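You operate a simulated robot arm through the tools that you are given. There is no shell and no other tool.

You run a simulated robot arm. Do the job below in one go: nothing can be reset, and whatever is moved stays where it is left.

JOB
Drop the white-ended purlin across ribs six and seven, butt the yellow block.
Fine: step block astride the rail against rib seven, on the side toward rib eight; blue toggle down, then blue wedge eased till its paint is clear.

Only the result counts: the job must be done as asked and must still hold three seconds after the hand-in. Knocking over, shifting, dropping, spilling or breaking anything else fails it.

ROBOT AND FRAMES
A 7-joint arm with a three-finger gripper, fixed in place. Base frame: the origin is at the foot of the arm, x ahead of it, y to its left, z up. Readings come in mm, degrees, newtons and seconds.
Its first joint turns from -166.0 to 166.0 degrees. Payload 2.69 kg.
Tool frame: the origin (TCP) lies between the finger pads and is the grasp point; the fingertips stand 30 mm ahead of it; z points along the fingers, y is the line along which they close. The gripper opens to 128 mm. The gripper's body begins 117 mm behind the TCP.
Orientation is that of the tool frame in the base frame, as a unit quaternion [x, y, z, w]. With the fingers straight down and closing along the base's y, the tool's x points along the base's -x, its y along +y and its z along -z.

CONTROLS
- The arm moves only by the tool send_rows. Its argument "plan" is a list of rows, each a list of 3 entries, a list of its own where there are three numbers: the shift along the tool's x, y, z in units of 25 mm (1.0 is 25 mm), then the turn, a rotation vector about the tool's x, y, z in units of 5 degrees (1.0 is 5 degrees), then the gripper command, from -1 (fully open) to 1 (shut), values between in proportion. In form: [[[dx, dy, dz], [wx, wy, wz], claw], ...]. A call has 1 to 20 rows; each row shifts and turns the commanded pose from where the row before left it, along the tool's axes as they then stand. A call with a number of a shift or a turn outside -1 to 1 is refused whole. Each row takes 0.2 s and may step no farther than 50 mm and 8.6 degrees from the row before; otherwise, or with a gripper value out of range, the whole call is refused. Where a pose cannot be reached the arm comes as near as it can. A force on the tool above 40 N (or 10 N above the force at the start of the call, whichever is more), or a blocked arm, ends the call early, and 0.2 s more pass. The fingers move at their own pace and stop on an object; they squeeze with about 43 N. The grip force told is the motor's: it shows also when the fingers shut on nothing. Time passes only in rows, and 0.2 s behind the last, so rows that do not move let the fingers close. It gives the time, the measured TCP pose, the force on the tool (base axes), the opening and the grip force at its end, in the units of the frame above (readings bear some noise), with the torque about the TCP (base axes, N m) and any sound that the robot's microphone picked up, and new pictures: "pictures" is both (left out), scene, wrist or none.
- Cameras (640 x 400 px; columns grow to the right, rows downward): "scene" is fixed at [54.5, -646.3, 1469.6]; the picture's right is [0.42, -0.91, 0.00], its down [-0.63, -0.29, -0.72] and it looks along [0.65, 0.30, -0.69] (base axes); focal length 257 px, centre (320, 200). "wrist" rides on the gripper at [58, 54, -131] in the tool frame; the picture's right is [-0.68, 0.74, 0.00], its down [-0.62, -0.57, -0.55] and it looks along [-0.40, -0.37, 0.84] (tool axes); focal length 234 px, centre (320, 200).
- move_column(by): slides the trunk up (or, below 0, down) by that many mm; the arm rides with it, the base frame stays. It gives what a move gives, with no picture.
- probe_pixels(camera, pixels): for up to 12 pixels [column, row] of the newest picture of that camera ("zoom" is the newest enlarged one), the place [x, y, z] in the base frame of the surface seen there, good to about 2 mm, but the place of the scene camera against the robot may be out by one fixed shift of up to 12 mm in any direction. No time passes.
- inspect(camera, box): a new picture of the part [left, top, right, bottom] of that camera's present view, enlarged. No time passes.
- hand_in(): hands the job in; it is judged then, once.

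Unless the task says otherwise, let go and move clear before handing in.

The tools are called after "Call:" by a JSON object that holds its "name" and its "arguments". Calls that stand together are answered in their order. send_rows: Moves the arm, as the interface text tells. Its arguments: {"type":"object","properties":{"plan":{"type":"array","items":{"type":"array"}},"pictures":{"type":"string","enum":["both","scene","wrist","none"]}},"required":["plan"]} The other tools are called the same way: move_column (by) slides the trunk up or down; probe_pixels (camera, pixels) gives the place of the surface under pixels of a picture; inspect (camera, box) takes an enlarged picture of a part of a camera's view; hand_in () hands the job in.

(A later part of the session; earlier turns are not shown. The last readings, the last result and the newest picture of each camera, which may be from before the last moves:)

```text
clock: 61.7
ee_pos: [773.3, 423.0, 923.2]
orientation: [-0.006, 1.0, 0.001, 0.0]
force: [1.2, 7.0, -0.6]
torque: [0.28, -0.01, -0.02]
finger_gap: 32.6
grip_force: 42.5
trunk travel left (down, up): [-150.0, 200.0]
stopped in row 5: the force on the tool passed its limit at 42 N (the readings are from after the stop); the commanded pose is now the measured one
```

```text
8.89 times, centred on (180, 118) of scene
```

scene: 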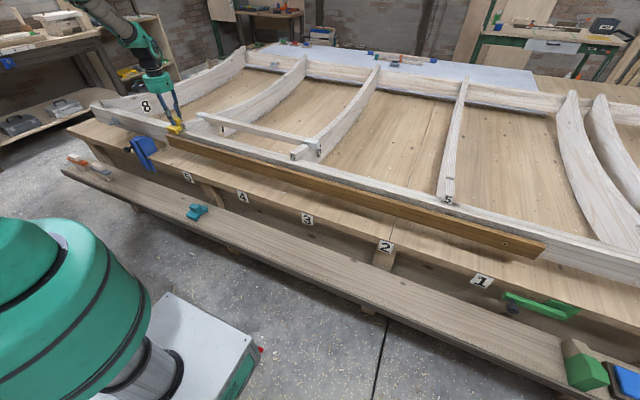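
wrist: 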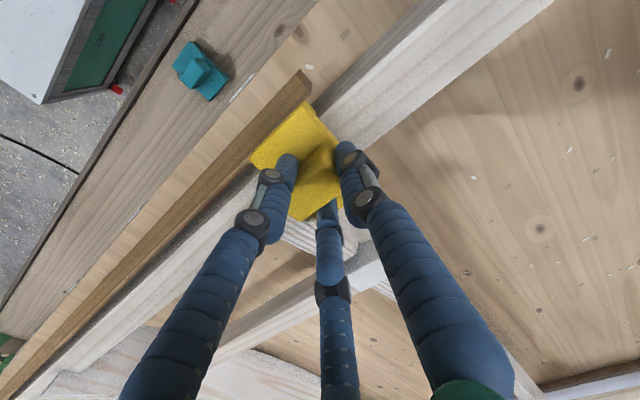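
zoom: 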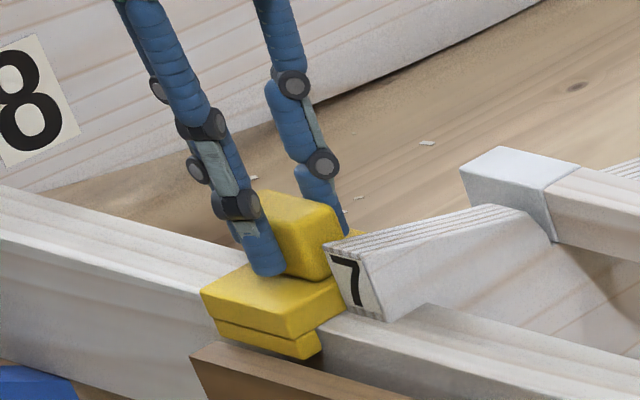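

A contact stopped the move at 42 N with the TCP at y≈423. I'll check whether the plate is actually touching rib 7.

Call:
{"name": "inspect", "arguments": {"camera": "wrist", "box": [230, 100, 390, 260]}}

Call:
{"name": "probe_pixels", "arguments": {"camera": "zoom", "pixels": [[175, 150], [200, 168], [300, 8], [240, 70], [385, 110], [275, 285], [295, 300], [310, 298], [275, 320], [300, 330], [330, 285], [300, 200]]}}

Call:
{"name": "inspect", "arguments": {"camera": "scene", "box": [165, 105, 195, 130]}}

Call:
{"name": "probe_pixels", "arguments": {"camera": "zoom", "pixels": [[130, 290], [180, 250], [250, 230], [300, 270], [310, 330], [330, 290], [200, 330], [220, 310], [240, 280], [290, 170], [350, 210], [170, 370]]}}

```text
2.50 times, centred on (310, 180) of wrist
```

zoom: 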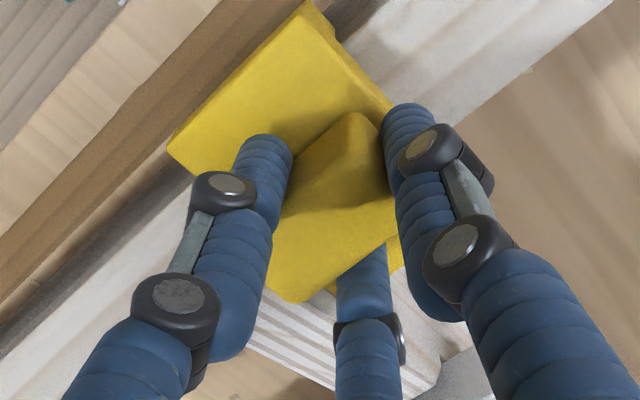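

```text
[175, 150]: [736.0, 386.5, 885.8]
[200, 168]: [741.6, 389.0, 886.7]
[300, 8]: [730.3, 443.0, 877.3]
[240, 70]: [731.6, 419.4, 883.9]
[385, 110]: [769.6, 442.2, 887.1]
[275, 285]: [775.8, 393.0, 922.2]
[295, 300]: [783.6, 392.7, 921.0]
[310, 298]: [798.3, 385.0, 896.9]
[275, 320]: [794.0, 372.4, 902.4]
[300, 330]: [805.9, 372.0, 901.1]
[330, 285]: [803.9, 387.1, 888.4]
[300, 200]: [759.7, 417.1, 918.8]
```

```text
16.00 times, centred on (180, 118) of scene
```

zoom: 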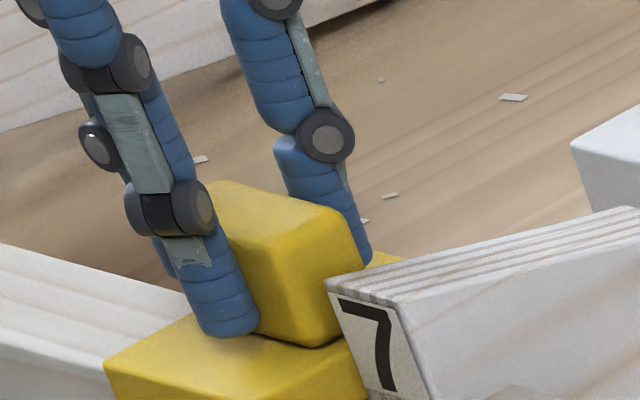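

```text
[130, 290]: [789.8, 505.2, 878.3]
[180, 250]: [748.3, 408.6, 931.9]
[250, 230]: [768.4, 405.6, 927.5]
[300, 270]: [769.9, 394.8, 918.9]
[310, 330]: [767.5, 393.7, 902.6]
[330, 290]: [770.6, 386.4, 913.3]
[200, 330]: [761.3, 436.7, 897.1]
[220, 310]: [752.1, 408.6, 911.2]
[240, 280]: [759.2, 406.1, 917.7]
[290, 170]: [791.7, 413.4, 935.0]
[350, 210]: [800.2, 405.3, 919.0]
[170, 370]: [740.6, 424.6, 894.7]
```

The plate's -y edge is at about y 385, flush against rib 7's face. I'll lower to seat it on the rail.

Call:
{"name": "send_rows", "arguments": {"plan": [[[0, 0, 0.04], [0, 0, 0], 1], [[0, 0, 0.04], [0, 0, 0], 1], [[0, 0, 0], [0, 0, 0], 1]], "pictures": "none"}}

```text
clock: 62.5
ee_pos: [773.7, 423.5, 924.0]
orientation: [-0.005, 1.0, 0.001, 0.002]
force: [-4.8, 17.3, 9.8]
torque: [0.38, 0.34, -0.08]
finger_gap: 32.9
grip_force: 43.2
trunk travel left (down, up): [-150.0, 200.0]
```

Force is building in both z and y, so it may be near seated. I'll ease the sideways push slightly and press down a touch.

Call:
{"name": "send_rows", "arguments": {"plan": [[[0, 0.03, 0], [0, 0, 0], 1], [[0, 0, 0.03], [0, 0, 0], 1], [[0, 0, 0], [0, 0, 0], 1]]}}

Call:
{"name": "inspect", "arguments": {"camera": "scene", "box": [155, 105, 205, 140]}}

Call:
{"name": "inspect", "arguments": {"camera": "wrist", "box": [230, 80, 350, 180]}}

Call:
{"name": "probe_pixels", "arguments": {"camera": "zoom", "pixels": [[150, 300], [250, 230], [330, 150], [360, 120], [400, 130], [380, 180], [300, 250], [200, 300], [420, 190], [450, 130], [480, 230], [430, 160]]}}

```text
clock: 63.3
ee_pos: [772.8, 423.4, 923.5]
orientation: [-0.005, 1.0, 0.001, 0.003]
force: [-5.1, 11.6, 23.6]
torque: [-0.42, 0.39, -0.11]
finger_gap: 32.9
grip_force: 42.6
trunk travel left (down, up): [-150.0, 200.0]
```

scene: 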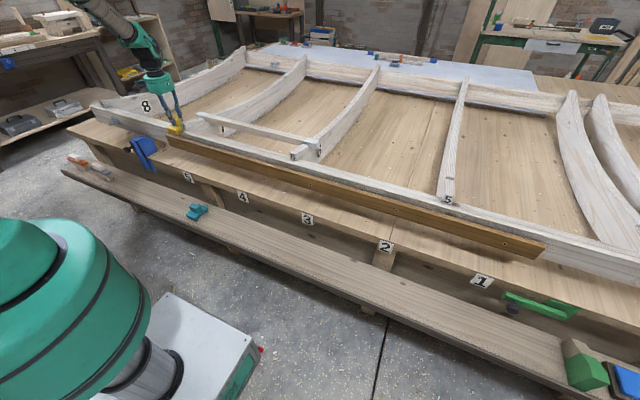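
wrist: 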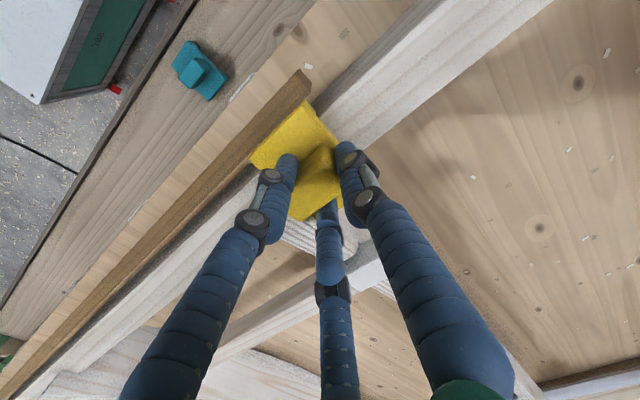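

```text
11.43 times, centred on (180, 122) of scene
```

zoom: 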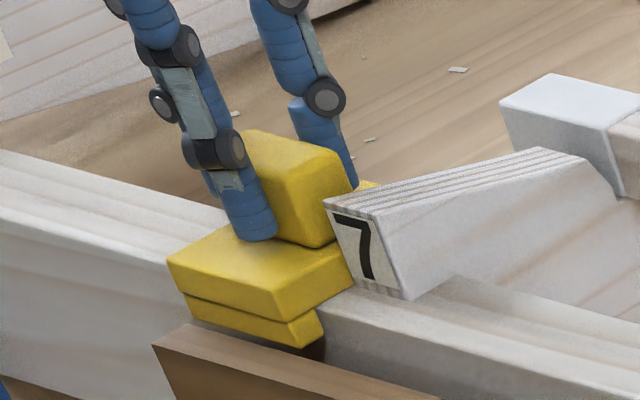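

```text
4.00 times, centred on (290, 130) of wrist
```

zoom: 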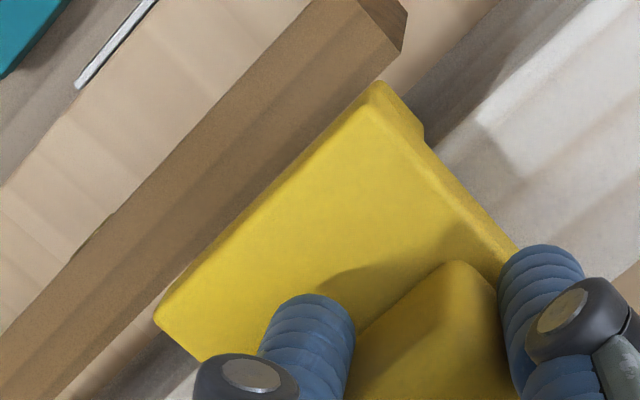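

```text
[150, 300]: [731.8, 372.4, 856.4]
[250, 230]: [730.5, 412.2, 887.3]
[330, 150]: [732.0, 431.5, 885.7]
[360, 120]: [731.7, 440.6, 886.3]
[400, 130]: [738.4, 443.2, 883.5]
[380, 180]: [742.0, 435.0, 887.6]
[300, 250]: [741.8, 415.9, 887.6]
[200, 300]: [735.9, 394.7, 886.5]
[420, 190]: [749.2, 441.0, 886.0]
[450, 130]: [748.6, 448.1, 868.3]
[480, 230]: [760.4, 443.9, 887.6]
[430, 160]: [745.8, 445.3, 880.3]
```

The block is pressed down at 23 N with its plate top level at z≈886.5, and against the rib. I'll release gradually and lift away.

Call:
{"name": "send_rows", "arguments": {"plan": [[[0, 0, -0.02], [0, 0, 0], 1], [[0, 0, 0], [0, 0, 0], 0.4], [[0, 0, 0], [0, 0, 0], 0.2], [[0, 0, 0], [0, 0, 0], 0.1], [[0, 0, -0.2], [0, 0, 0], 0.1], [[0, 0, -0.5], [0, 0, 0], 0.1], [[0, 0, -0.8], [0, 0, 0], 0.1], [[0, 0, -1], [0, 0, 0], -0.2], [[0, 0, -1], [0, 0, 0], -0.2]]}}

Call:
{"name": "inspect", "arguments": {"camera": "scene", "box": [155, 105, 205, 140]}}

Call:
{"name": "inspect", "arguments": {"camera": "wrist", "box": [230, 80, 390, 200]}}

```text
clock: 65.3
ee_pos: [774.3, 422.1, 1009.0]
orientation: [-0.006, 1.0, 0.001, 0.001]
force: [-0.6, -0.6, -0.5]
torque: [0.0, -0.05, -0.02]
finger_gap: 76.9
grip_force: 0.0
trunk travel left (down, up): [-150.0, 200.0]
```

scene: 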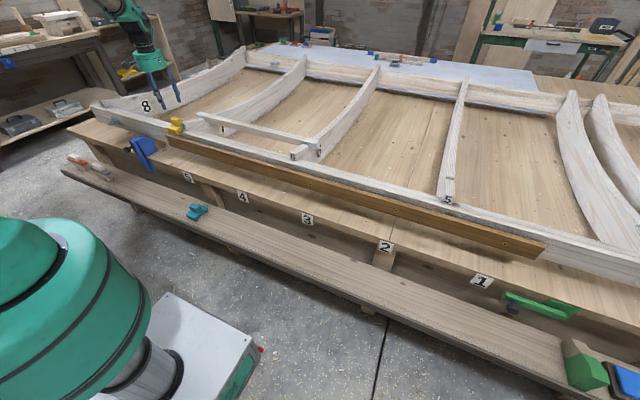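
wrist: 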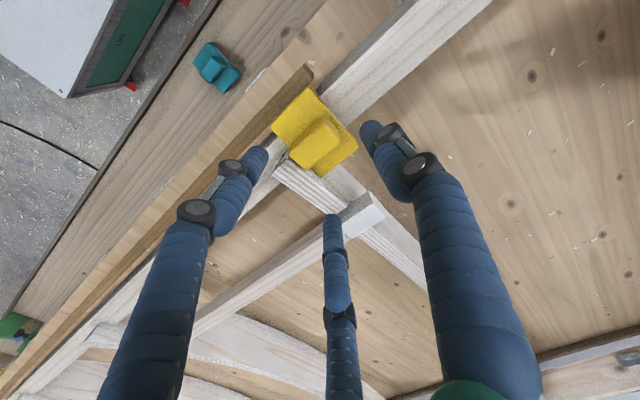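

```text
11.43 times, centred on (180, 122) of scene
```

zoom: 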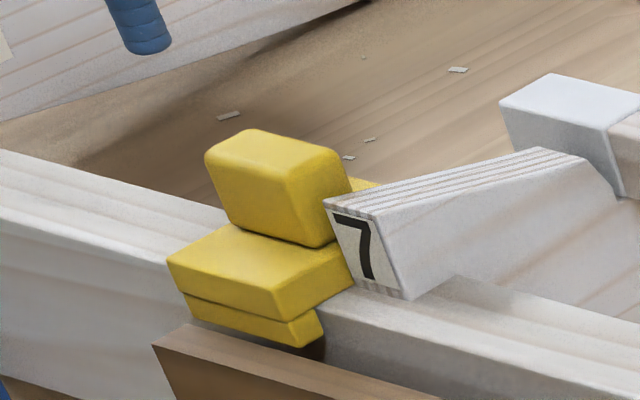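

```text
3.33 times, centred on (310, 140) of wrist
```

zoom: 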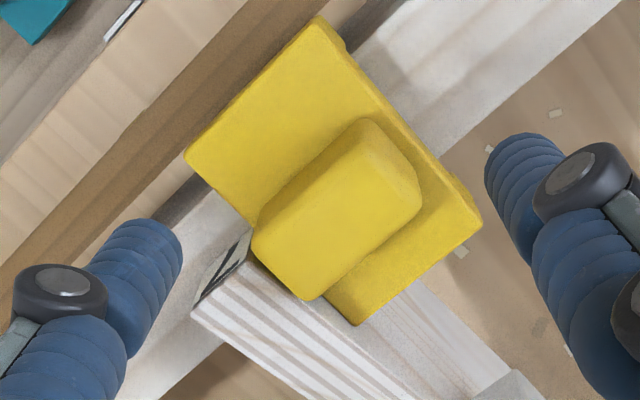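

Call:
{"name": "probe_pixels", "arguments": {"camera": "zoom", "pixels": [[192, 155], [318, 25], [470, 225], [358, 318], [240, 210], [335, 290], [345, 305], [255, 120], [440, 210], [300, 300], [265, 265], [400, 100]]}}

```text
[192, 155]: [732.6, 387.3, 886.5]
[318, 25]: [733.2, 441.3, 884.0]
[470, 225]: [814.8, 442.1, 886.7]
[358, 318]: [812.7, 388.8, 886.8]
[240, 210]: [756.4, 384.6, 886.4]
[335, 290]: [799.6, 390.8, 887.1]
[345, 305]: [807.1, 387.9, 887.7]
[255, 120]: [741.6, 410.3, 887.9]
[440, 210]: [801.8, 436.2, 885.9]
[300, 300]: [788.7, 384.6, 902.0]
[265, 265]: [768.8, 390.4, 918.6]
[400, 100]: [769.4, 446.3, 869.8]
```

The block is level (z≈886.7 at all corners) and square. I'll zoom on its contact line with rib 7.

Call:
{"name": "inspect", "arguments": {"camera": "wrist", "box": [280, 140, 350, 190]}}

Call:
{"name": "inspect", "arguments": {"camera": "scene", "box": [172, 108, 198, 132]}}

```text
8.00 times, centred on (315, 165) of wrist
```

zoom: 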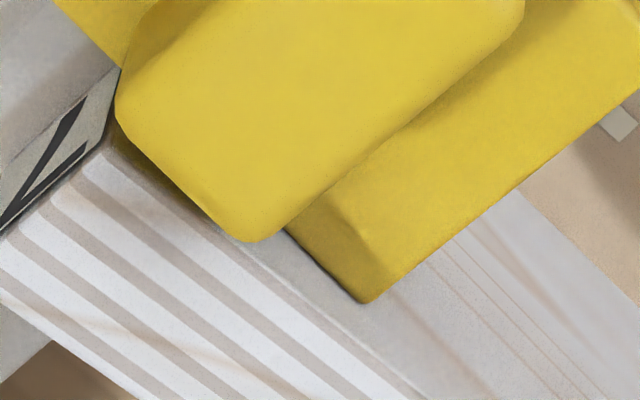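

```text
16.00 times, centred on (185, 120) of scene
```

zoom: 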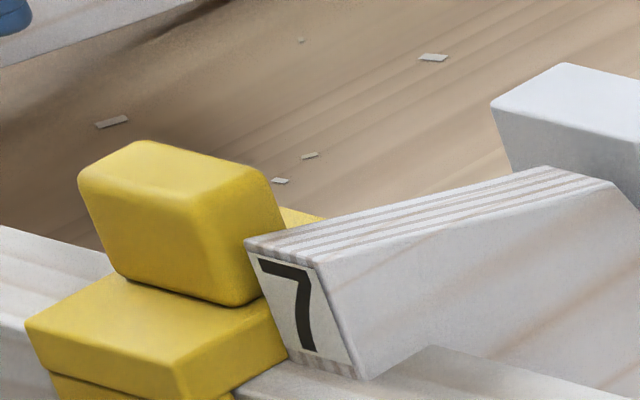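

The block is flush to rib 7 and seated. Next is the blue toggle, so I'll move the wrist camera to where it can see the toggle and wedge closely.

Call:
{"name": "send_rows", "arguments": {"plan": [[[0.9, 0.89, 0], [0, 0, 0], 0], [[0.9, 0.89, 0], [0, 0, 0], 0], [[0.9, 0.89, 0.3], [0, 0, 0], 0], [[0.9, 0.89, 0.7], [0, 0, 0], 0.5], [[0.9, 0.89, 0.7], [0, 0, 0], 1], [[0.9, 0.89, 0.7], [0, 0, 0], 1], [[0.9, 0.89, 0.7], [0, 0, 0], 1], [[0.9, 0.89, 0.7], [0, 0, 0], 1]]}}

Call:
{"name": "inspect", "arguments": {"camera": "wrist", "box": [260, 60, 500, 240]}}

Call:
{"name": "inspect", "arguments": {"camera": "scene", "box": [110, 120, 180, 175]}}

```text
clock: 67.1
ee_pos: [590.7, 597.7, 913.8]
orientation: [-0.005, 1.0, 0.001, 0.0]
force: [0.3, -0.7, -0.3]
torque: [0.01, 0.03, -0.03]
finger_gap: 2.1
grip_force: 31.8
trunk travel left (down, up): [-150.0, 200.0]
```

scene: 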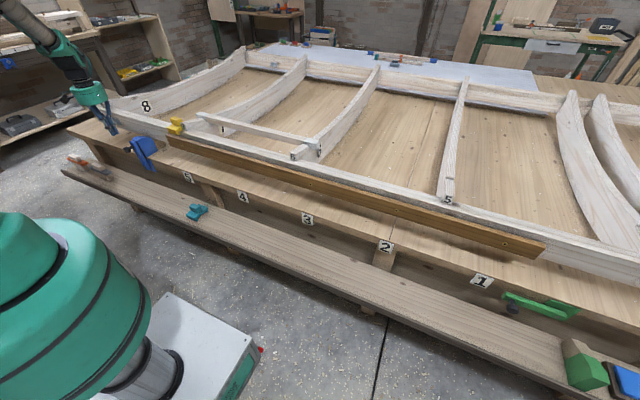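
wrist: 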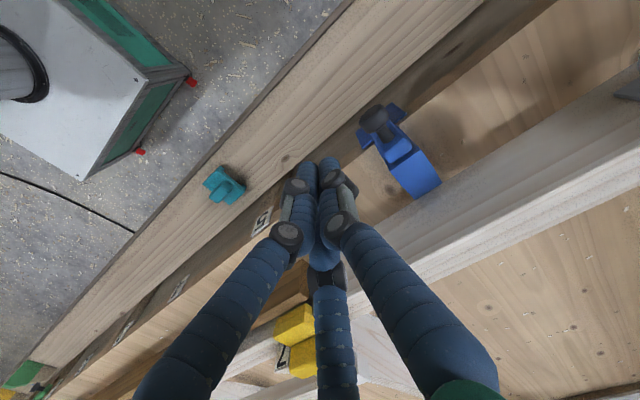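

```text
2.22 times, centred on (380, 150) of wrist
```

zoom: 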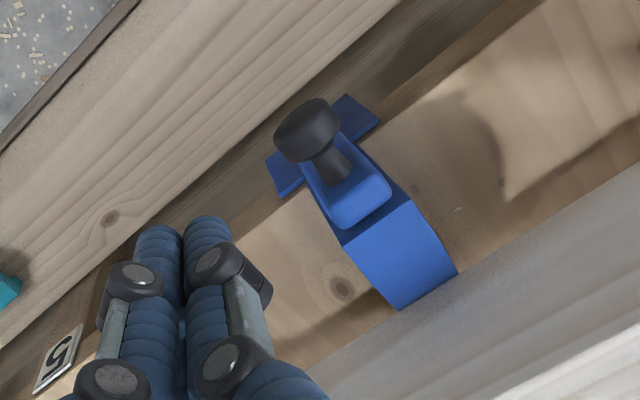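

```text
7.27 times, centred on (145, 148) of scene
```

zoom: 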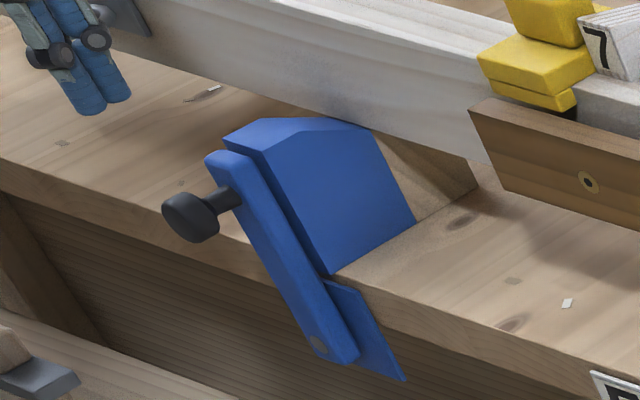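

I'll probe the toggle's pivot, bar, knob and the wedge in this zoom.

Call:
{"name": "probe_pixels", "arguments": {"camera": "zoom", "pixels": [[320, 345], [345, 345], [360, 310], [250, 220], [225, 165], [245, 210], [195, 215], [190, 200], [225, 195], [290, 290], [400, 370], [280, 330]]}}

Call:
{"name": "probe_pixels", "arguments": {"camera": "zoom", "pixels": [[250, 130], [280, 145], [300, 120], [360, 130], [375, 150], [385, 160], [410, 222], [330, 272], [400, 200], [440, 180], [470, 190], [360, 200]]}}

Call:
{"name": "inspect", "arguments": {"camera": "wrist", "box": [340, 80, 460, 210]}}

Call:
{"name": "probe_pixels", "arguments": {"camera": "zoom", "pixels": [[100, 140], [130, 110], [165, 165], [200, 200], [180, 240], [120, 190], [90, 190], [220, 130], [200, 240], [270, 200], [340, 310], [250, 370]]}}

```text
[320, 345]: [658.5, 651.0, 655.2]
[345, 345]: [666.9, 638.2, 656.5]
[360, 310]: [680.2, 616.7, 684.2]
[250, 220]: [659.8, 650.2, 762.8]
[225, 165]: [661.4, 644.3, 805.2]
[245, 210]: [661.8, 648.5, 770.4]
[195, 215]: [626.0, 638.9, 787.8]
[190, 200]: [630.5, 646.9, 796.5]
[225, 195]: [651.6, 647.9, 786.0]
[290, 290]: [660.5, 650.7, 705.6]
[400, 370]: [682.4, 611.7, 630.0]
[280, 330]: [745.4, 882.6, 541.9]
```

```text
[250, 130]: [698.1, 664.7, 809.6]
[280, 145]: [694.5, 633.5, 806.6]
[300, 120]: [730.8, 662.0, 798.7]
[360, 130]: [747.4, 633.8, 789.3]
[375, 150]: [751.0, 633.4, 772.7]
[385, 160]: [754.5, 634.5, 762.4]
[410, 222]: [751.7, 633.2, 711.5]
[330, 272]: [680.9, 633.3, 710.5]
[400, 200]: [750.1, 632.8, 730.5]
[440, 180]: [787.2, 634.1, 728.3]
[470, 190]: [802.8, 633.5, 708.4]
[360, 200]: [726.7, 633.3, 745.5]
```

```text
3.08 times, centred on (400, 145) of wrist
```

zoom: 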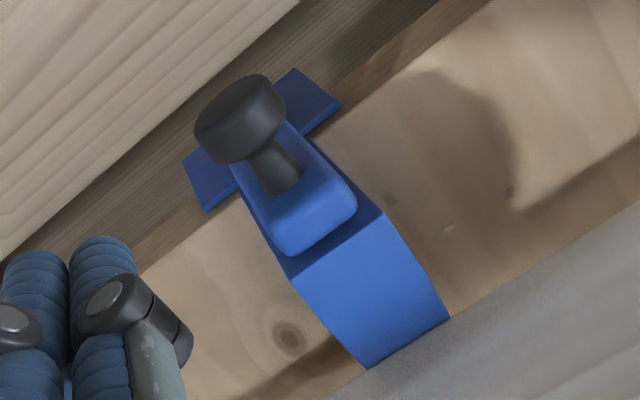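

```text
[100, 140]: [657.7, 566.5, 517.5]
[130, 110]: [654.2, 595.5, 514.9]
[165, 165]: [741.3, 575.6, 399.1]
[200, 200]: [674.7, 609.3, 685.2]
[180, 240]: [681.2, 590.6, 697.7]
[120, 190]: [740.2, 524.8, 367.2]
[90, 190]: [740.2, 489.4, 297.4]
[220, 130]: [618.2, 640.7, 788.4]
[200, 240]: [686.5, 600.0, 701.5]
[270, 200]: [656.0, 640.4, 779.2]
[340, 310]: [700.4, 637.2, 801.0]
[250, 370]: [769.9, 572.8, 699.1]
```

The bar stands vertical at y≈645, hinged near z≈648, with its black knob near (622, 643, ~780). I'll place the closed fingers on its +y side, within reach, so I can swing it over toward -y.

Call:
{"name": "send_rows", "arguments": {"plan": [[[-0.234, 0.86, 0], [0, 0, 0], 1], [[-0.234, 0.86, 0], [0, 0, 0], 1], [[-0.234, 0.86, 0], [0, 0, 0], 1], [[-0.234, 0.86, 0], [0, 0, 0], 1], [[-0.234, 0.86, 0], [0, 0, 0], 1], [[0, 0, 0.8], [0, 0, 0], 1], [[0, 0, 0.8], [0, 0, 0], 1], [[0, 0, 0.8], [0, 0, 0], 1], [[0, 0, 0], [0, 0, 0], 1]]}}

Call:
{"name": "inspect", "arguments": {"camera": "scene", "box": [90, 110, 180, 175]}}

Call:
{"name": "inspect", "arguments": {"camera": "wrist", "box": [180, 60, 440, 260]}}

```text
clock: 69.1
ee_pos: [620.7, 707.2, 852.7]
orientation: [-0.006, 1.0, 0.0, 0.001]
force: [-0.9, 0.3, -0.6]
torque: [-0.04, 0.01, 0.01]
finger_gap: 2.0
grip_force: 31.5
trunk travel left (down, up): [-150.0, 200.0]
```

scene: 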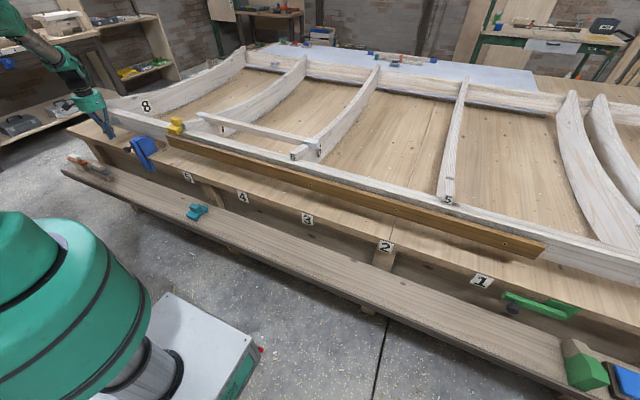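
wrist: 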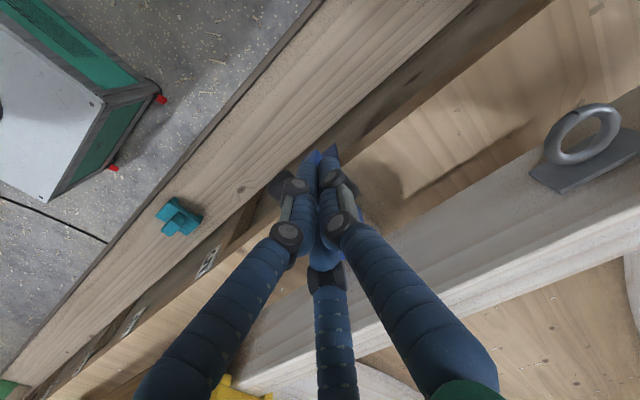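

```text
6.15 times, centred on (135, 142) of scene
```

zoom: 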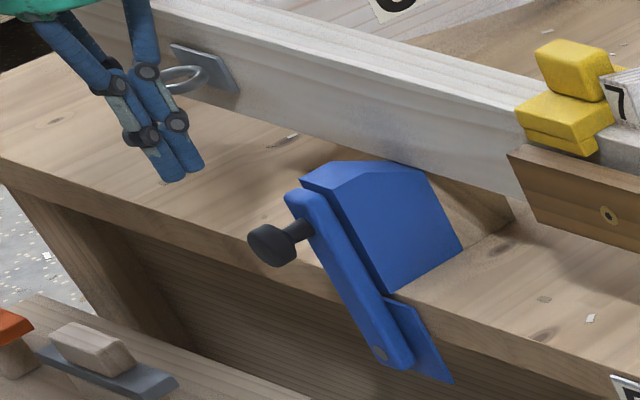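

```text
2.00 times, centred on (310, 160) of wrist
```

zoom: 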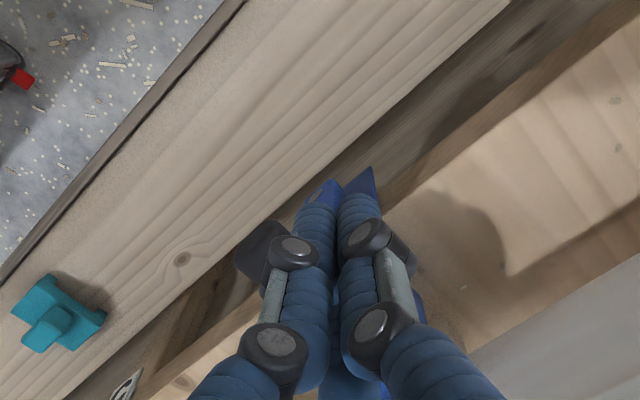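

The knob is in front of the fingers toward -y. I'll lower beside it and begin pushing in small steps.

Call:
{"name": "send_rows", "arguments": {"plan": [[[0, 0, 0.7], [0, 0, 0], 1], [[0, 0, 0.7], [0, 0, 0], 1], [[0, 0, 0.7], [0, 0, 0], 1], [[0, -0.4, 0], [0, 0, 0], 1], [[0, -0.4, 0], [0, 0, 0], 1], [[0, -0.4, 0], [0, 0, 0], 1], [[0, -0.3, 0], [0, 0, 0], 1], [[0, -0.3, 0], [0, 0, 0], 1]]}}

Call:
{"name": "inspect", "arguments": {"camera": "scene", "box": [90, 110, 180, 175]}}

```text
clock: 70.7
ee_pos: [620.9, 676.9, 806.6]
orientation: [-0.007, 1.0, 0.006, 0.005]
force: [-1.6, 6.2, 5.9]
torque: [0.1, -0.06, -0.02]
finger_gap: 2.0
grip_force: 30.9
trunk travel left (down, up): [-150.0, 200.0]
stopped in row 8: the force on the tool passed its limit at 49 N (the readings are from after the stop); the commanded pose is now the measured one
```

scene: 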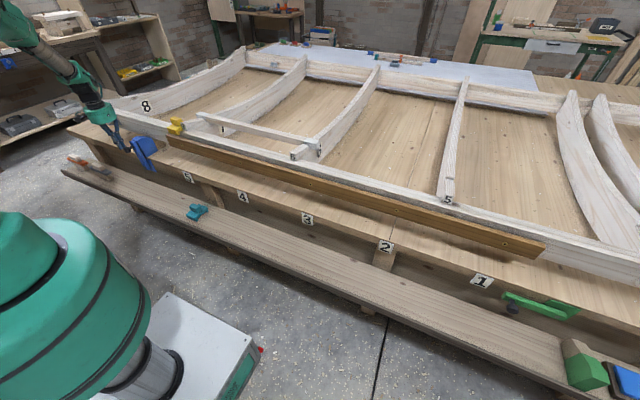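
wrist: 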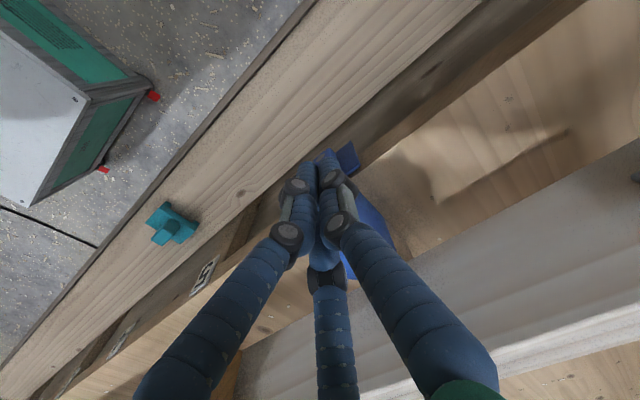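

```text
6.15 times, centred on (135, 142) of scene
```

zoom: 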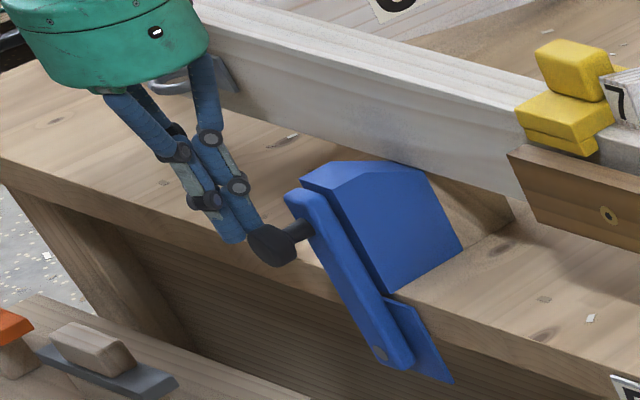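

The toggle is solid against -y at 49 N, so it must swing toward +y, like the green one. I'll go over to its -y side and push that way.

Call:
{"name": "send_rows", "arguments": {"plan": [[[0, 0.3, 0], [0, 0, 0], 1], [[0, 0, -0.8], [0, 0, 0], 1], [[0, 0, -0.8], [0, 0, 0], 1], [[0, 0, -0.8], [0, 0, 0], 1], [[0, -1, 0], [0, 0, 0], 1], [[0, -1, 0], [0, 0, 0], 1], [[0, -1, 0], [0, 0, 0], 1], [[0, -0.7, 0], [0, 0, 0], 1], [[0, 0, 0.8], [0, 0, 0], 1], [[0, 0, 0.8], [0, 0, 0], 1], [[0, 0, 0.7], [0, 0, 0], 1], [[0, 0, 0], [0, 0, 0], 1]]}}

Call:
{"name": "inspect", "arguments": {"camera": "scene", "box": [90, 110, 180, 175]}}

Call:
{"name": "inspect", "arguments": {"camera": "wrist", "box": [240, 60, 500, 260]}}

```text
clock: 73.3
ee_pos: [621.5, 589.6, 805.5]
orientation: [-0.006, 1.0, 0.005, 0.002]
force: [0.1, -0.1, -0.2]
torque: [-0.01, -0.01, -0.01]
finger_gap: 2.2
grip_force: 31.5
trunk travel left (down, up): [-150.0, 200.0]
```

scene: 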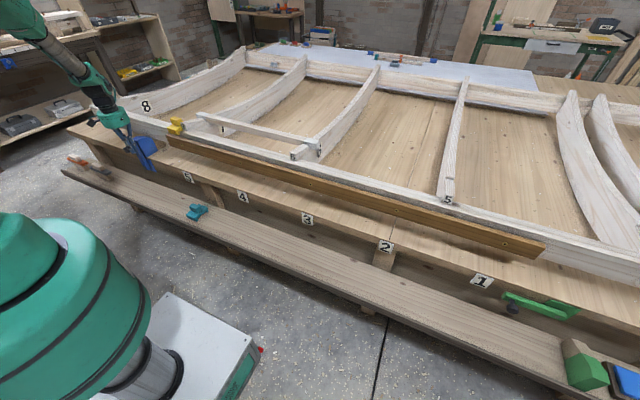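
wrist: 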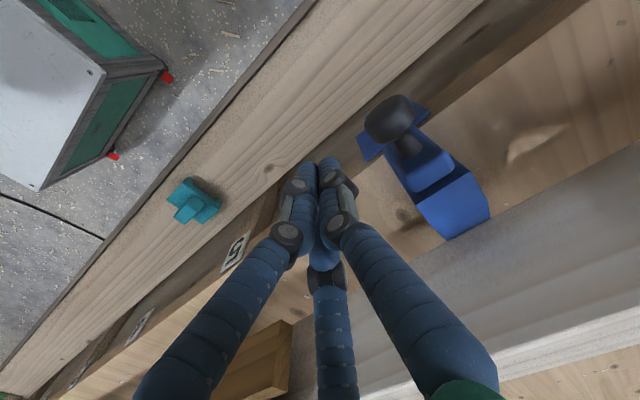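

```text
6.15 times, centred on (135, 142) of scene
```

zoom: 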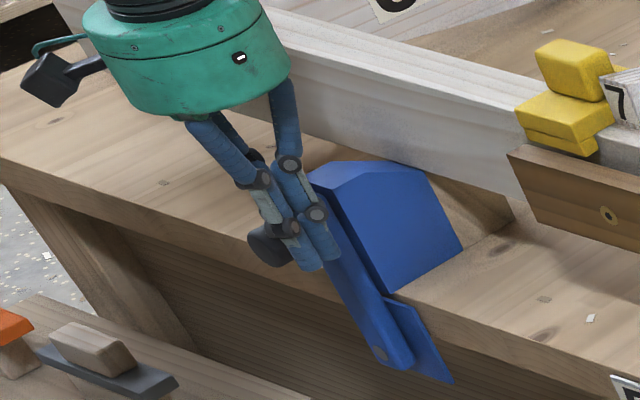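

```text
2.00 times, centred on (370, 160) of wrist
```

zoom: 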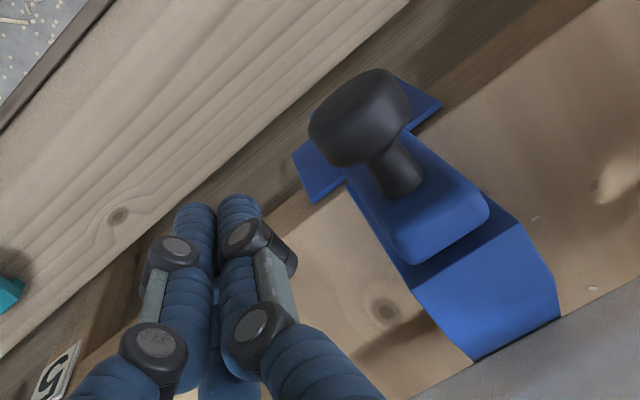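

The fingers are now on the knob's -y side. I'll lower 10 mm and push toward +y gently.

Call:
{"name": "send_rows", "arguments": {"plan": [[[0, 0, 0.4], [0, 0, 0], 1], [[0, 0.4, 0], [0, 0, 0], 1], [[0, 0.3, 0], [0, 0, 0], 1], [[0, 0.3, 0], [0, 0, 0], 1], [[0, 0.3, 0], [0, 0, 0], 1], [[0, 0.3, 0], [0, 0, 0], 1], [[0, 0.3, 0], [0, 0, 0], 1]]}}

Call:
{"name": "inspect", "arguments": {"camera": "scene", "box": [90, 110, 180, 175]}}

Call:
{"name": "inspect", "arguments": {"camera": "wrist", "box": [240, 60, 500, 260]}}

```text
clock: 74.9
ee_pos: [621.6, 638.8, 796.9]
orientation: [-0.006, 1.0, 0.006, 0.004]
force: [-0.2, -1.1, 1.1]
torque: [-0.01, -0.02, 0.0]
finger_gap: 2.0
grip_force: 31.5
trunk travel left (down, up): [-150.0, 200.0]
```

scene: 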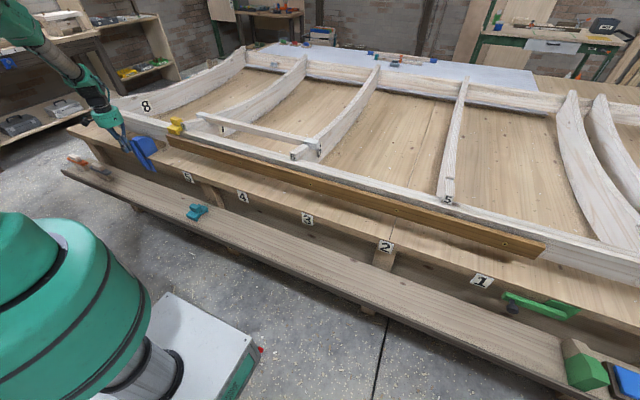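
wrist: 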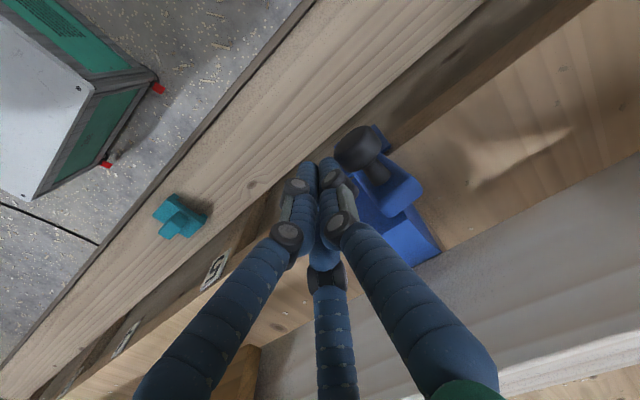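

```text
6.15 times, centred on (135, 142) of scene
```

zoom: 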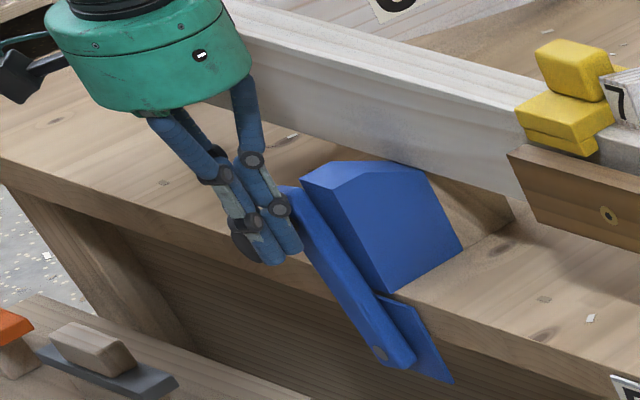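

```text
2.00 times, centred on (370, 160) of wrist
```

zoom: 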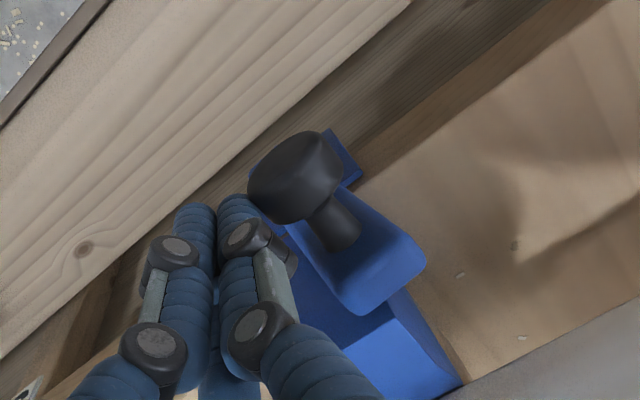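

The toggle swings freely toward +y. I'll follow its arc, moving +y and down.

Call:
{"name": "send_rows", "arguments": {"plan": [[[0, 0.35, 0.1], [0, 0, 0], 1], [[0, 0.35, 0.1], [0, 0, 0], 1], [[0, 0.35, 0.15], [0, 0, 0], 1], [[0, 0.35, 0.2], [0, 0, 0], 1], [[0, 0.35, 0.25], [0, 0, 0], 1], [[0, 0.35, 0.25], [0, 0, 0], 1], [[0, 0.3, 0.3], [0, 0, 0], 1], [[0, 0.25, 0.3], [0, 0, 0], 1]]}}

Call:
{"name": "inspect", "arguments": {"camera": "scene", "box": [90, 110, 180, 175]}}

Call:
{"name": "inspect", "arguments": {"camera": "wrist", "box": [240, 60, 500, 260]}}

```text
clock: 76.7
ee_pos: [620.6, 704.1, 756.8]
orientation: [-0.006, 1.0, 0.004, 0.002]
force: [-0.5, -0.3, 0.1]
torque: [-0.01, -0.01, 0.03]
finger_gap: 2.0
grip_force: 31.6
trunk travel left (down, up): [-150.0, 200.0]
```

scene: 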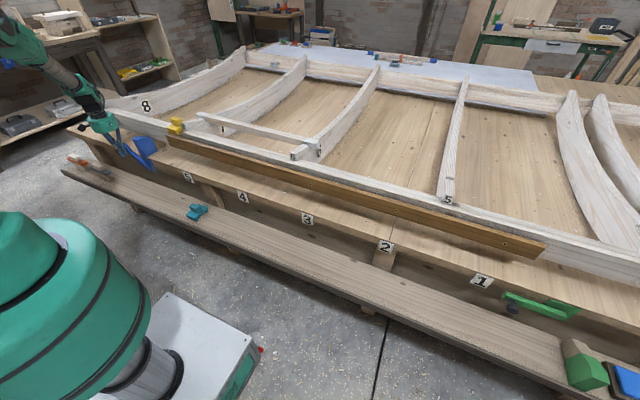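
wrist: 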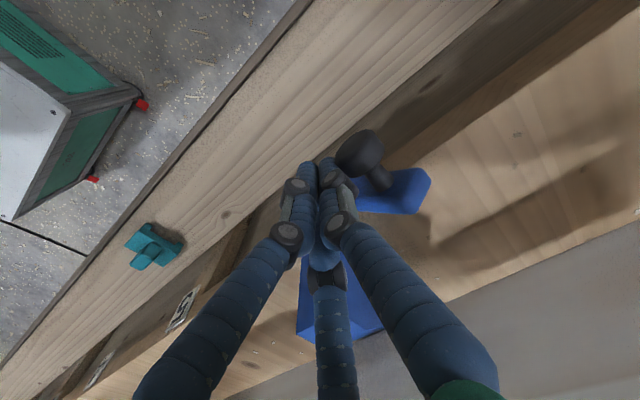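

```text
6.15 times, centred on (135, 142) of scene
```

zoom: 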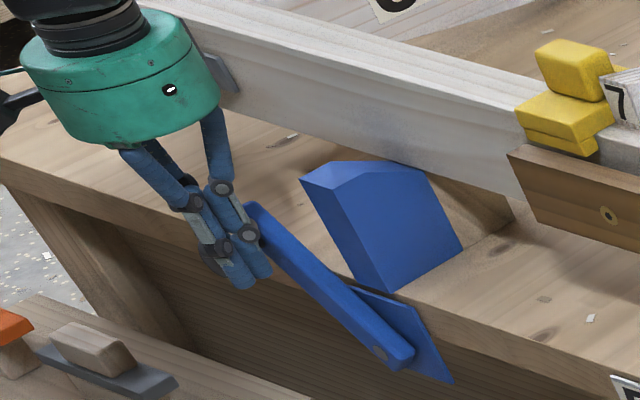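

```text
2.00 times, centred on (370, 160) of wrist
```

zoom: 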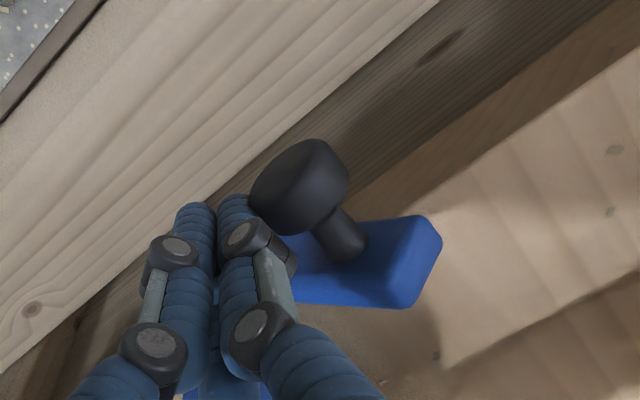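

The bar is at about 45° and holds its place. Before pressing it further, I'll check how the green toggle rests ("down") and probe the clearances near the rail's ring bolt.

Call:
{"name": "inspect", "arguments": {"camera": "scene", "box": [490, 280, 600, 340]}}

Call:
{"name": "probe_pixels", "arguments": {"camera": "zoom", "pixels": [[90, 80], [440, 210], [250, 145], [400, 190], [100, 60], [430, 235], [130, 130], [500, 150], [480, 190], [60, 110], [300, 120], [350, 190]]}}

Call:
{"name": "inspect", "arguments": {"camera": "scene", "box": [90, 110, 180, 175]}}

Call:
{"name": "probe_pixels", "arguments": {"camera": "zoom", "pixels": [[130, 140], [160, 140], [100, 145], [215, 75], [240, 85], [250, 205], [260, 250], [380, 350], [330, 290], [240, 255], [200, 270], [310, 235]]}}

```text
5.82 times, centred on (545, 310) of scene
```

zoom: 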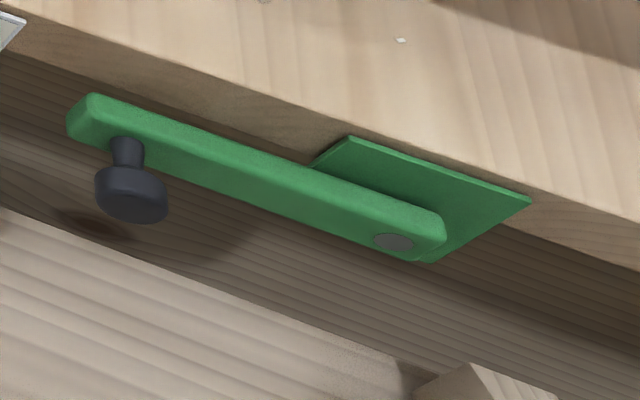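

```text
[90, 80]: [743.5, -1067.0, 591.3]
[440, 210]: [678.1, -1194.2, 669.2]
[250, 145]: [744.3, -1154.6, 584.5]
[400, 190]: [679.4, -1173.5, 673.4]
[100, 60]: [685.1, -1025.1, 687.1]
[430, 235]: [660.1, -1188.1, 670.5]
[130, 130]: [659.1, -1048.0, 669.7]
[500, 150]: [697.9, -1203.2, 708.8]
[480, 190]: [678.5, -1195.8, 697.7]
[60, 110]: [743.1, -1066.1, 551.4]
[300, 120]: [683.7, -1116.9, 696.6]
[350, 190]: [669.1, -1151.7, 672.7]
```

```text
6.15 times, centred on (135, 142) of scene
```

zoom: 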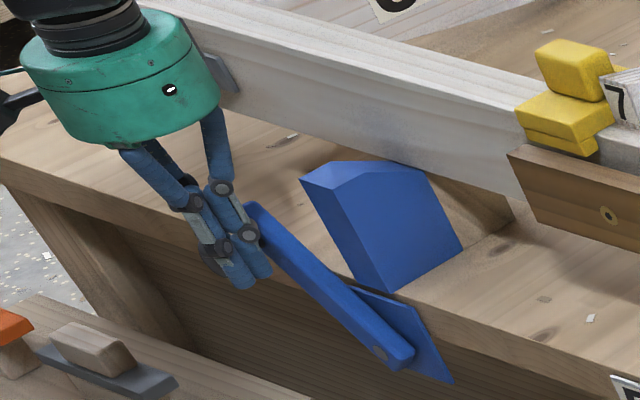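

```text
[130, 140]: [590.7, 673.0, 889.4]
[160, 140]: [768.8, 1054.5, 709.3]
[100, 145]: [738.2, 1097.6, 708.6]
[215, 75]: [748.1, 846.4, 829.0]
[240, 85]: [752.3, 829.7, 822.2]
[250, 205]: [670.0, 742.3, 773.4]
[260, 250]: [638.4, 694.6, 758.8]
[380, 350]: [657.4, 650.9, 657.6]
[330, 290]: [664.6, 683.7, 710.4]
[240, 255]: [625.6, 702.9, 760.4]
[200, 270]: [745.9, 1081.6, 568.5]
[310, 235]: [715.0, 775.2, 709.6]
```

The green toggle rests horizontal, which is my target. I'll back off, rise, and tilt the tool 30° so the body stays clear of the wedge while I press the bar down.

Call:
{"name": "send_rows", "arguments": {"plan": [[[0, -0.4, 0], [0, 0, 0], 1], [[0, 0, -0.8], [0, 0, 0], 1], [[0, 0, -0.8], [0, 0, 0], 1], [[0, 0, -0.8], [0, 0, 0], 1], [[0, 0, 0], [0, -1, 0], 1], [[0, 0, 0], [0, -1, 0], 1], [[0, 0, 0], [0, -1, 0], 1], [[0, 0, 0], [0, -1, 0], 1], [[0, 0, 0], [0, -1, 0], 1], [[0, 0, 0], [0, -1, 0], 1], [[0, 0, 0], [0, 0, 0], 1]]}}

Call:
{"name": "inspect", "arguments": {"camera": "scene", "box": [90, 100, 180, 175]}}

```text
clock: 79.1
ee_pos: [620.2, 694.7, 815.2]
orientation: [-0.005, 0.965, 0.008, 0.263]
force: [-0.2, -0.1, 0.5]
torque: [0.0, 0.01, 0.0]
finger_gap: 1.9
grip_force: 31.3
trunk travel left (down, up): [-150.0, 200.0]
```

scene: 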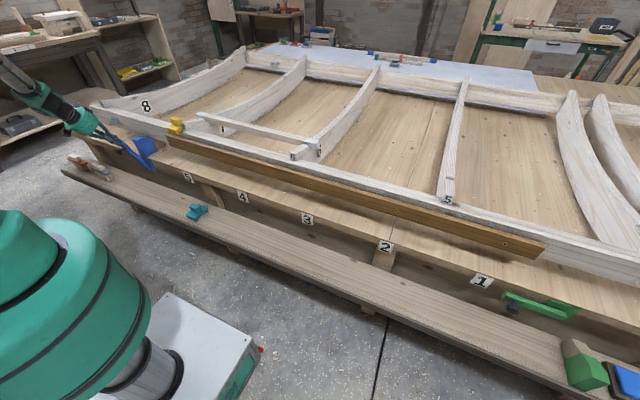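
wrist: 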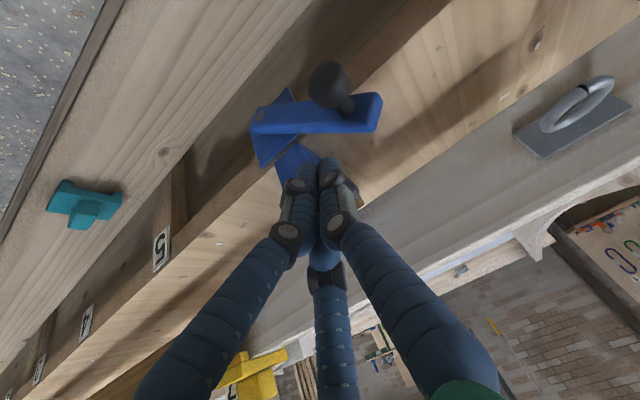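

```text
5.33 times, centred on (135, 138) of scene
```

zoom: 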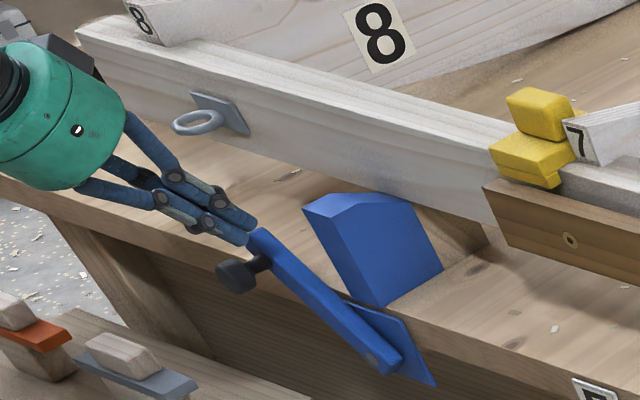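

The wrist view shows the bar at ~45° with the fingers above it. I'll move the tips over the bar and press down in 10 mm steps.

Call:
{"name": "send_rows", "arguments": {"plan": [[[-0.02, 0.34, 0.5], [0, 0, 0], 1], [[-0.02, 0.34, 0.86], [0, 0, 0], 1], [[0.2, 0, 0.346], [0, 0, 0], 1], [[0.2, 0, 0.346], [0, 0, 0], 1], [[0.2, 0, 0.346], [0, 0, 0], 1], [[0.2, 0, 0.346], [0, 0, 0], 1], [[0.2, 0, 0.346], [0, 0, 0], 1]]}}

Call:
{"name": "inspect", "arguments": {"camera": "scene", "box": [90, 100, 180, 175]}}

```text
clock: 80.7
ee_pos: [638.5, 711.5, 736.4]
orientation: [-0.005, 0.965, 0.007, 0.262]
force: [0.4, 0.2, 0.1]
torque: [-0.01, 0.01, 0.0]
finger_gap: 2.0
grip_force: 31.9
trunk travel left (down, up): [-150.0, 200.0]
```

scene: 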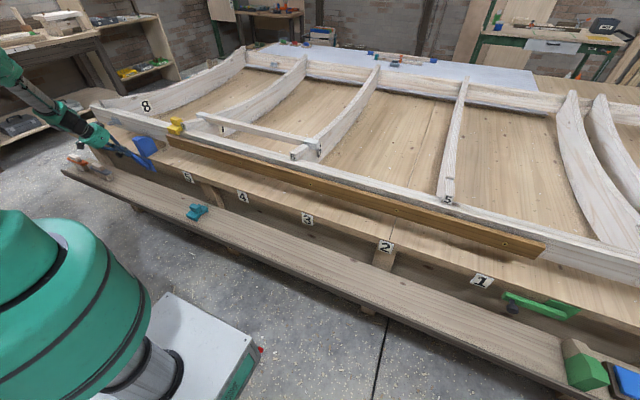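
wrist: 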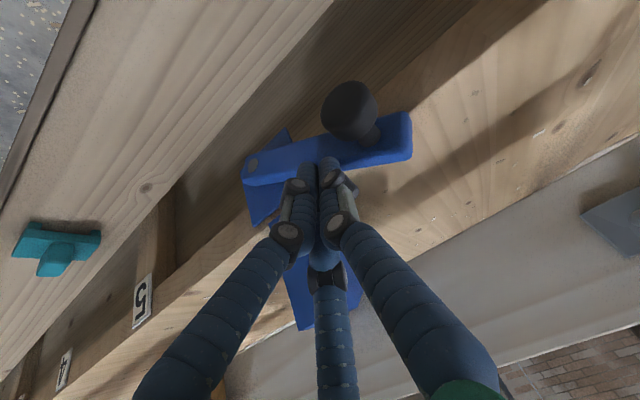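

```text
5.33 times, centred on (135, 138) of scene
```

zoom: 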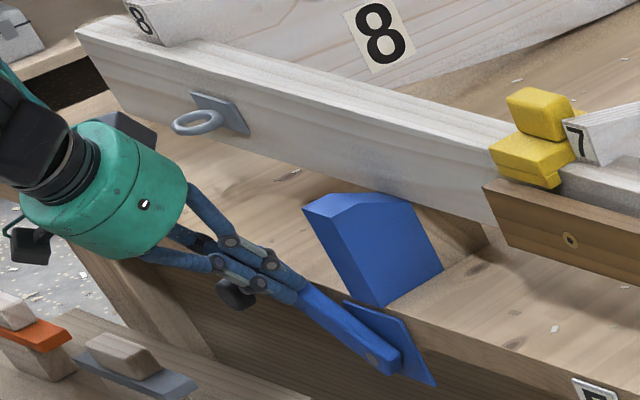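

The bar is following down. I'll keep pressing in smaller steps until it stops.

Call:
{"name": "send_rows", "arguments": {"plan": [[[0.2, 0, 0.346], [0, 0, 0], 1], [[0.2, 0, 0.346], [0, 0, 0], 1], [[0.2, 0, 0.346], [0, 0, 0], 1], [[0.1, 0, 0.173], [0, 0, 0], 1], [[0.1, 0, 0.173], [0, 0, 0], 1], [[0.1, 0, 0.173], [0, 0, 0], 1]]}}

Call:
{"name": "inspect", "arguments": {"camera": "scene", "box": [90, 100, 180, 175]}}

Call:
{"name": "inspect", "arguments": {"camera": "wrist", "box": [180, 50, 480, 260]}}

```text
clock: 82.1
ee_pos: [639.0, 710.9, 692.2]
orientation: [-0.005, 0.965, 0.008, 0.263]
force: [0.2, -0.1, 0.5]
torque: [0.04, -0.02, -0.03]
finger_gap: 2.3
grip_force: 31.7
trunk travel left (down, up): [-150.0, 200.0]
```

scene: 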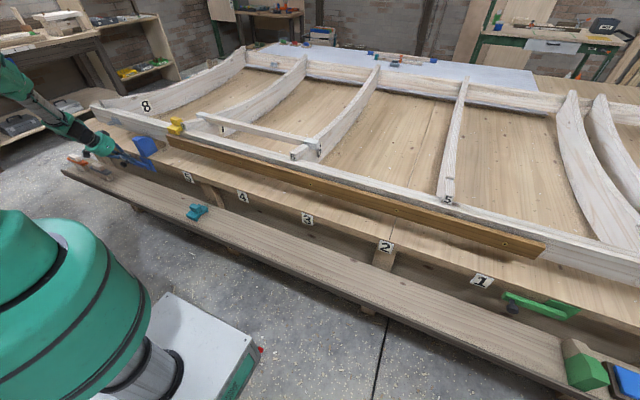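
wrist: 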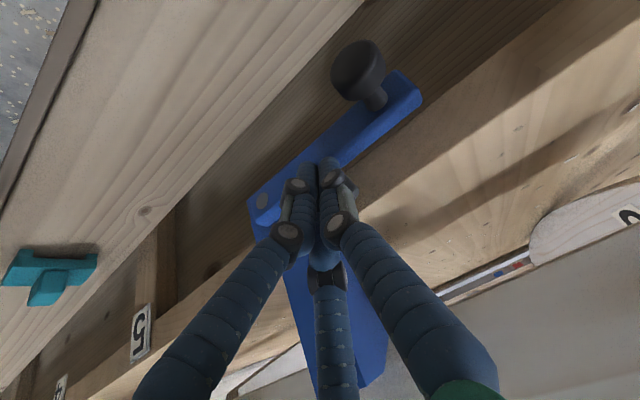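

```text
5.33 times, centred on (135, 138) of scene
```

zoom: 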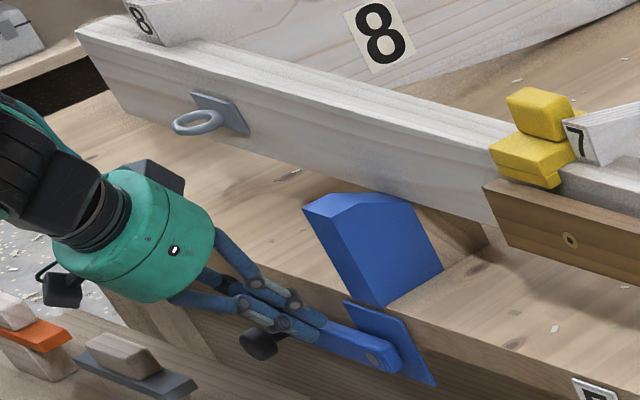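

```text
1.90 times, centred on (330, 155) of wrist
```

zoom: 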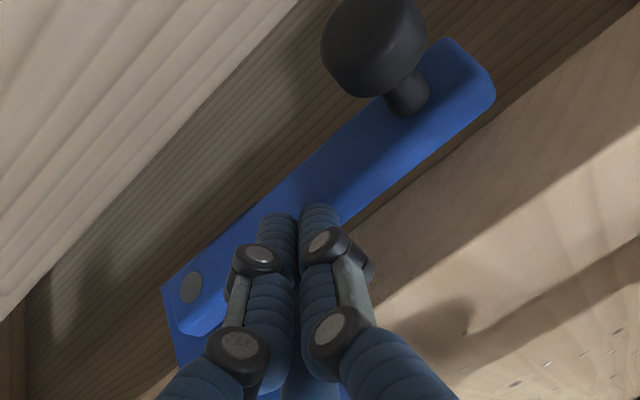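

The bar is almost horizontal. I'll measure its angle.

Call:
{"name": "probe_pixels", "arguments": {"camera": "zoom", "pixels": [[190, 290], [260, 240], [310, 190], [370, 140], [450, 80], [440, 50], [480, 95], [400, 110], [420, 150], [350, 200], [370, 50], [240, 220]]}}

```text
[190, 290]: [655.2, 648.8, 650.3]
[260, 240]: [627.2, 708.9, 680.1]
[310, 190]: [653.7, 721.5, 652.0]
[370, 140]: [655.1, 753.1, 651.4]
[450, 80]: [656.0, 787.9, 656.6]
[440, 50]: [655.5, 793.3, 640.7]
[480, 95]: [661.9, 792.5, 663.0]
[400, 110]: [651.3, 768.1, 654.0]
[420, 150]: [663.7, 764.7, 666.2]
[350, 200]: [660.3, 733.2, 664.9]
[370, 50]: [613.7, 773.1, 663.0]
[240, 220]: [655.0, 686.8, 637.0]
```

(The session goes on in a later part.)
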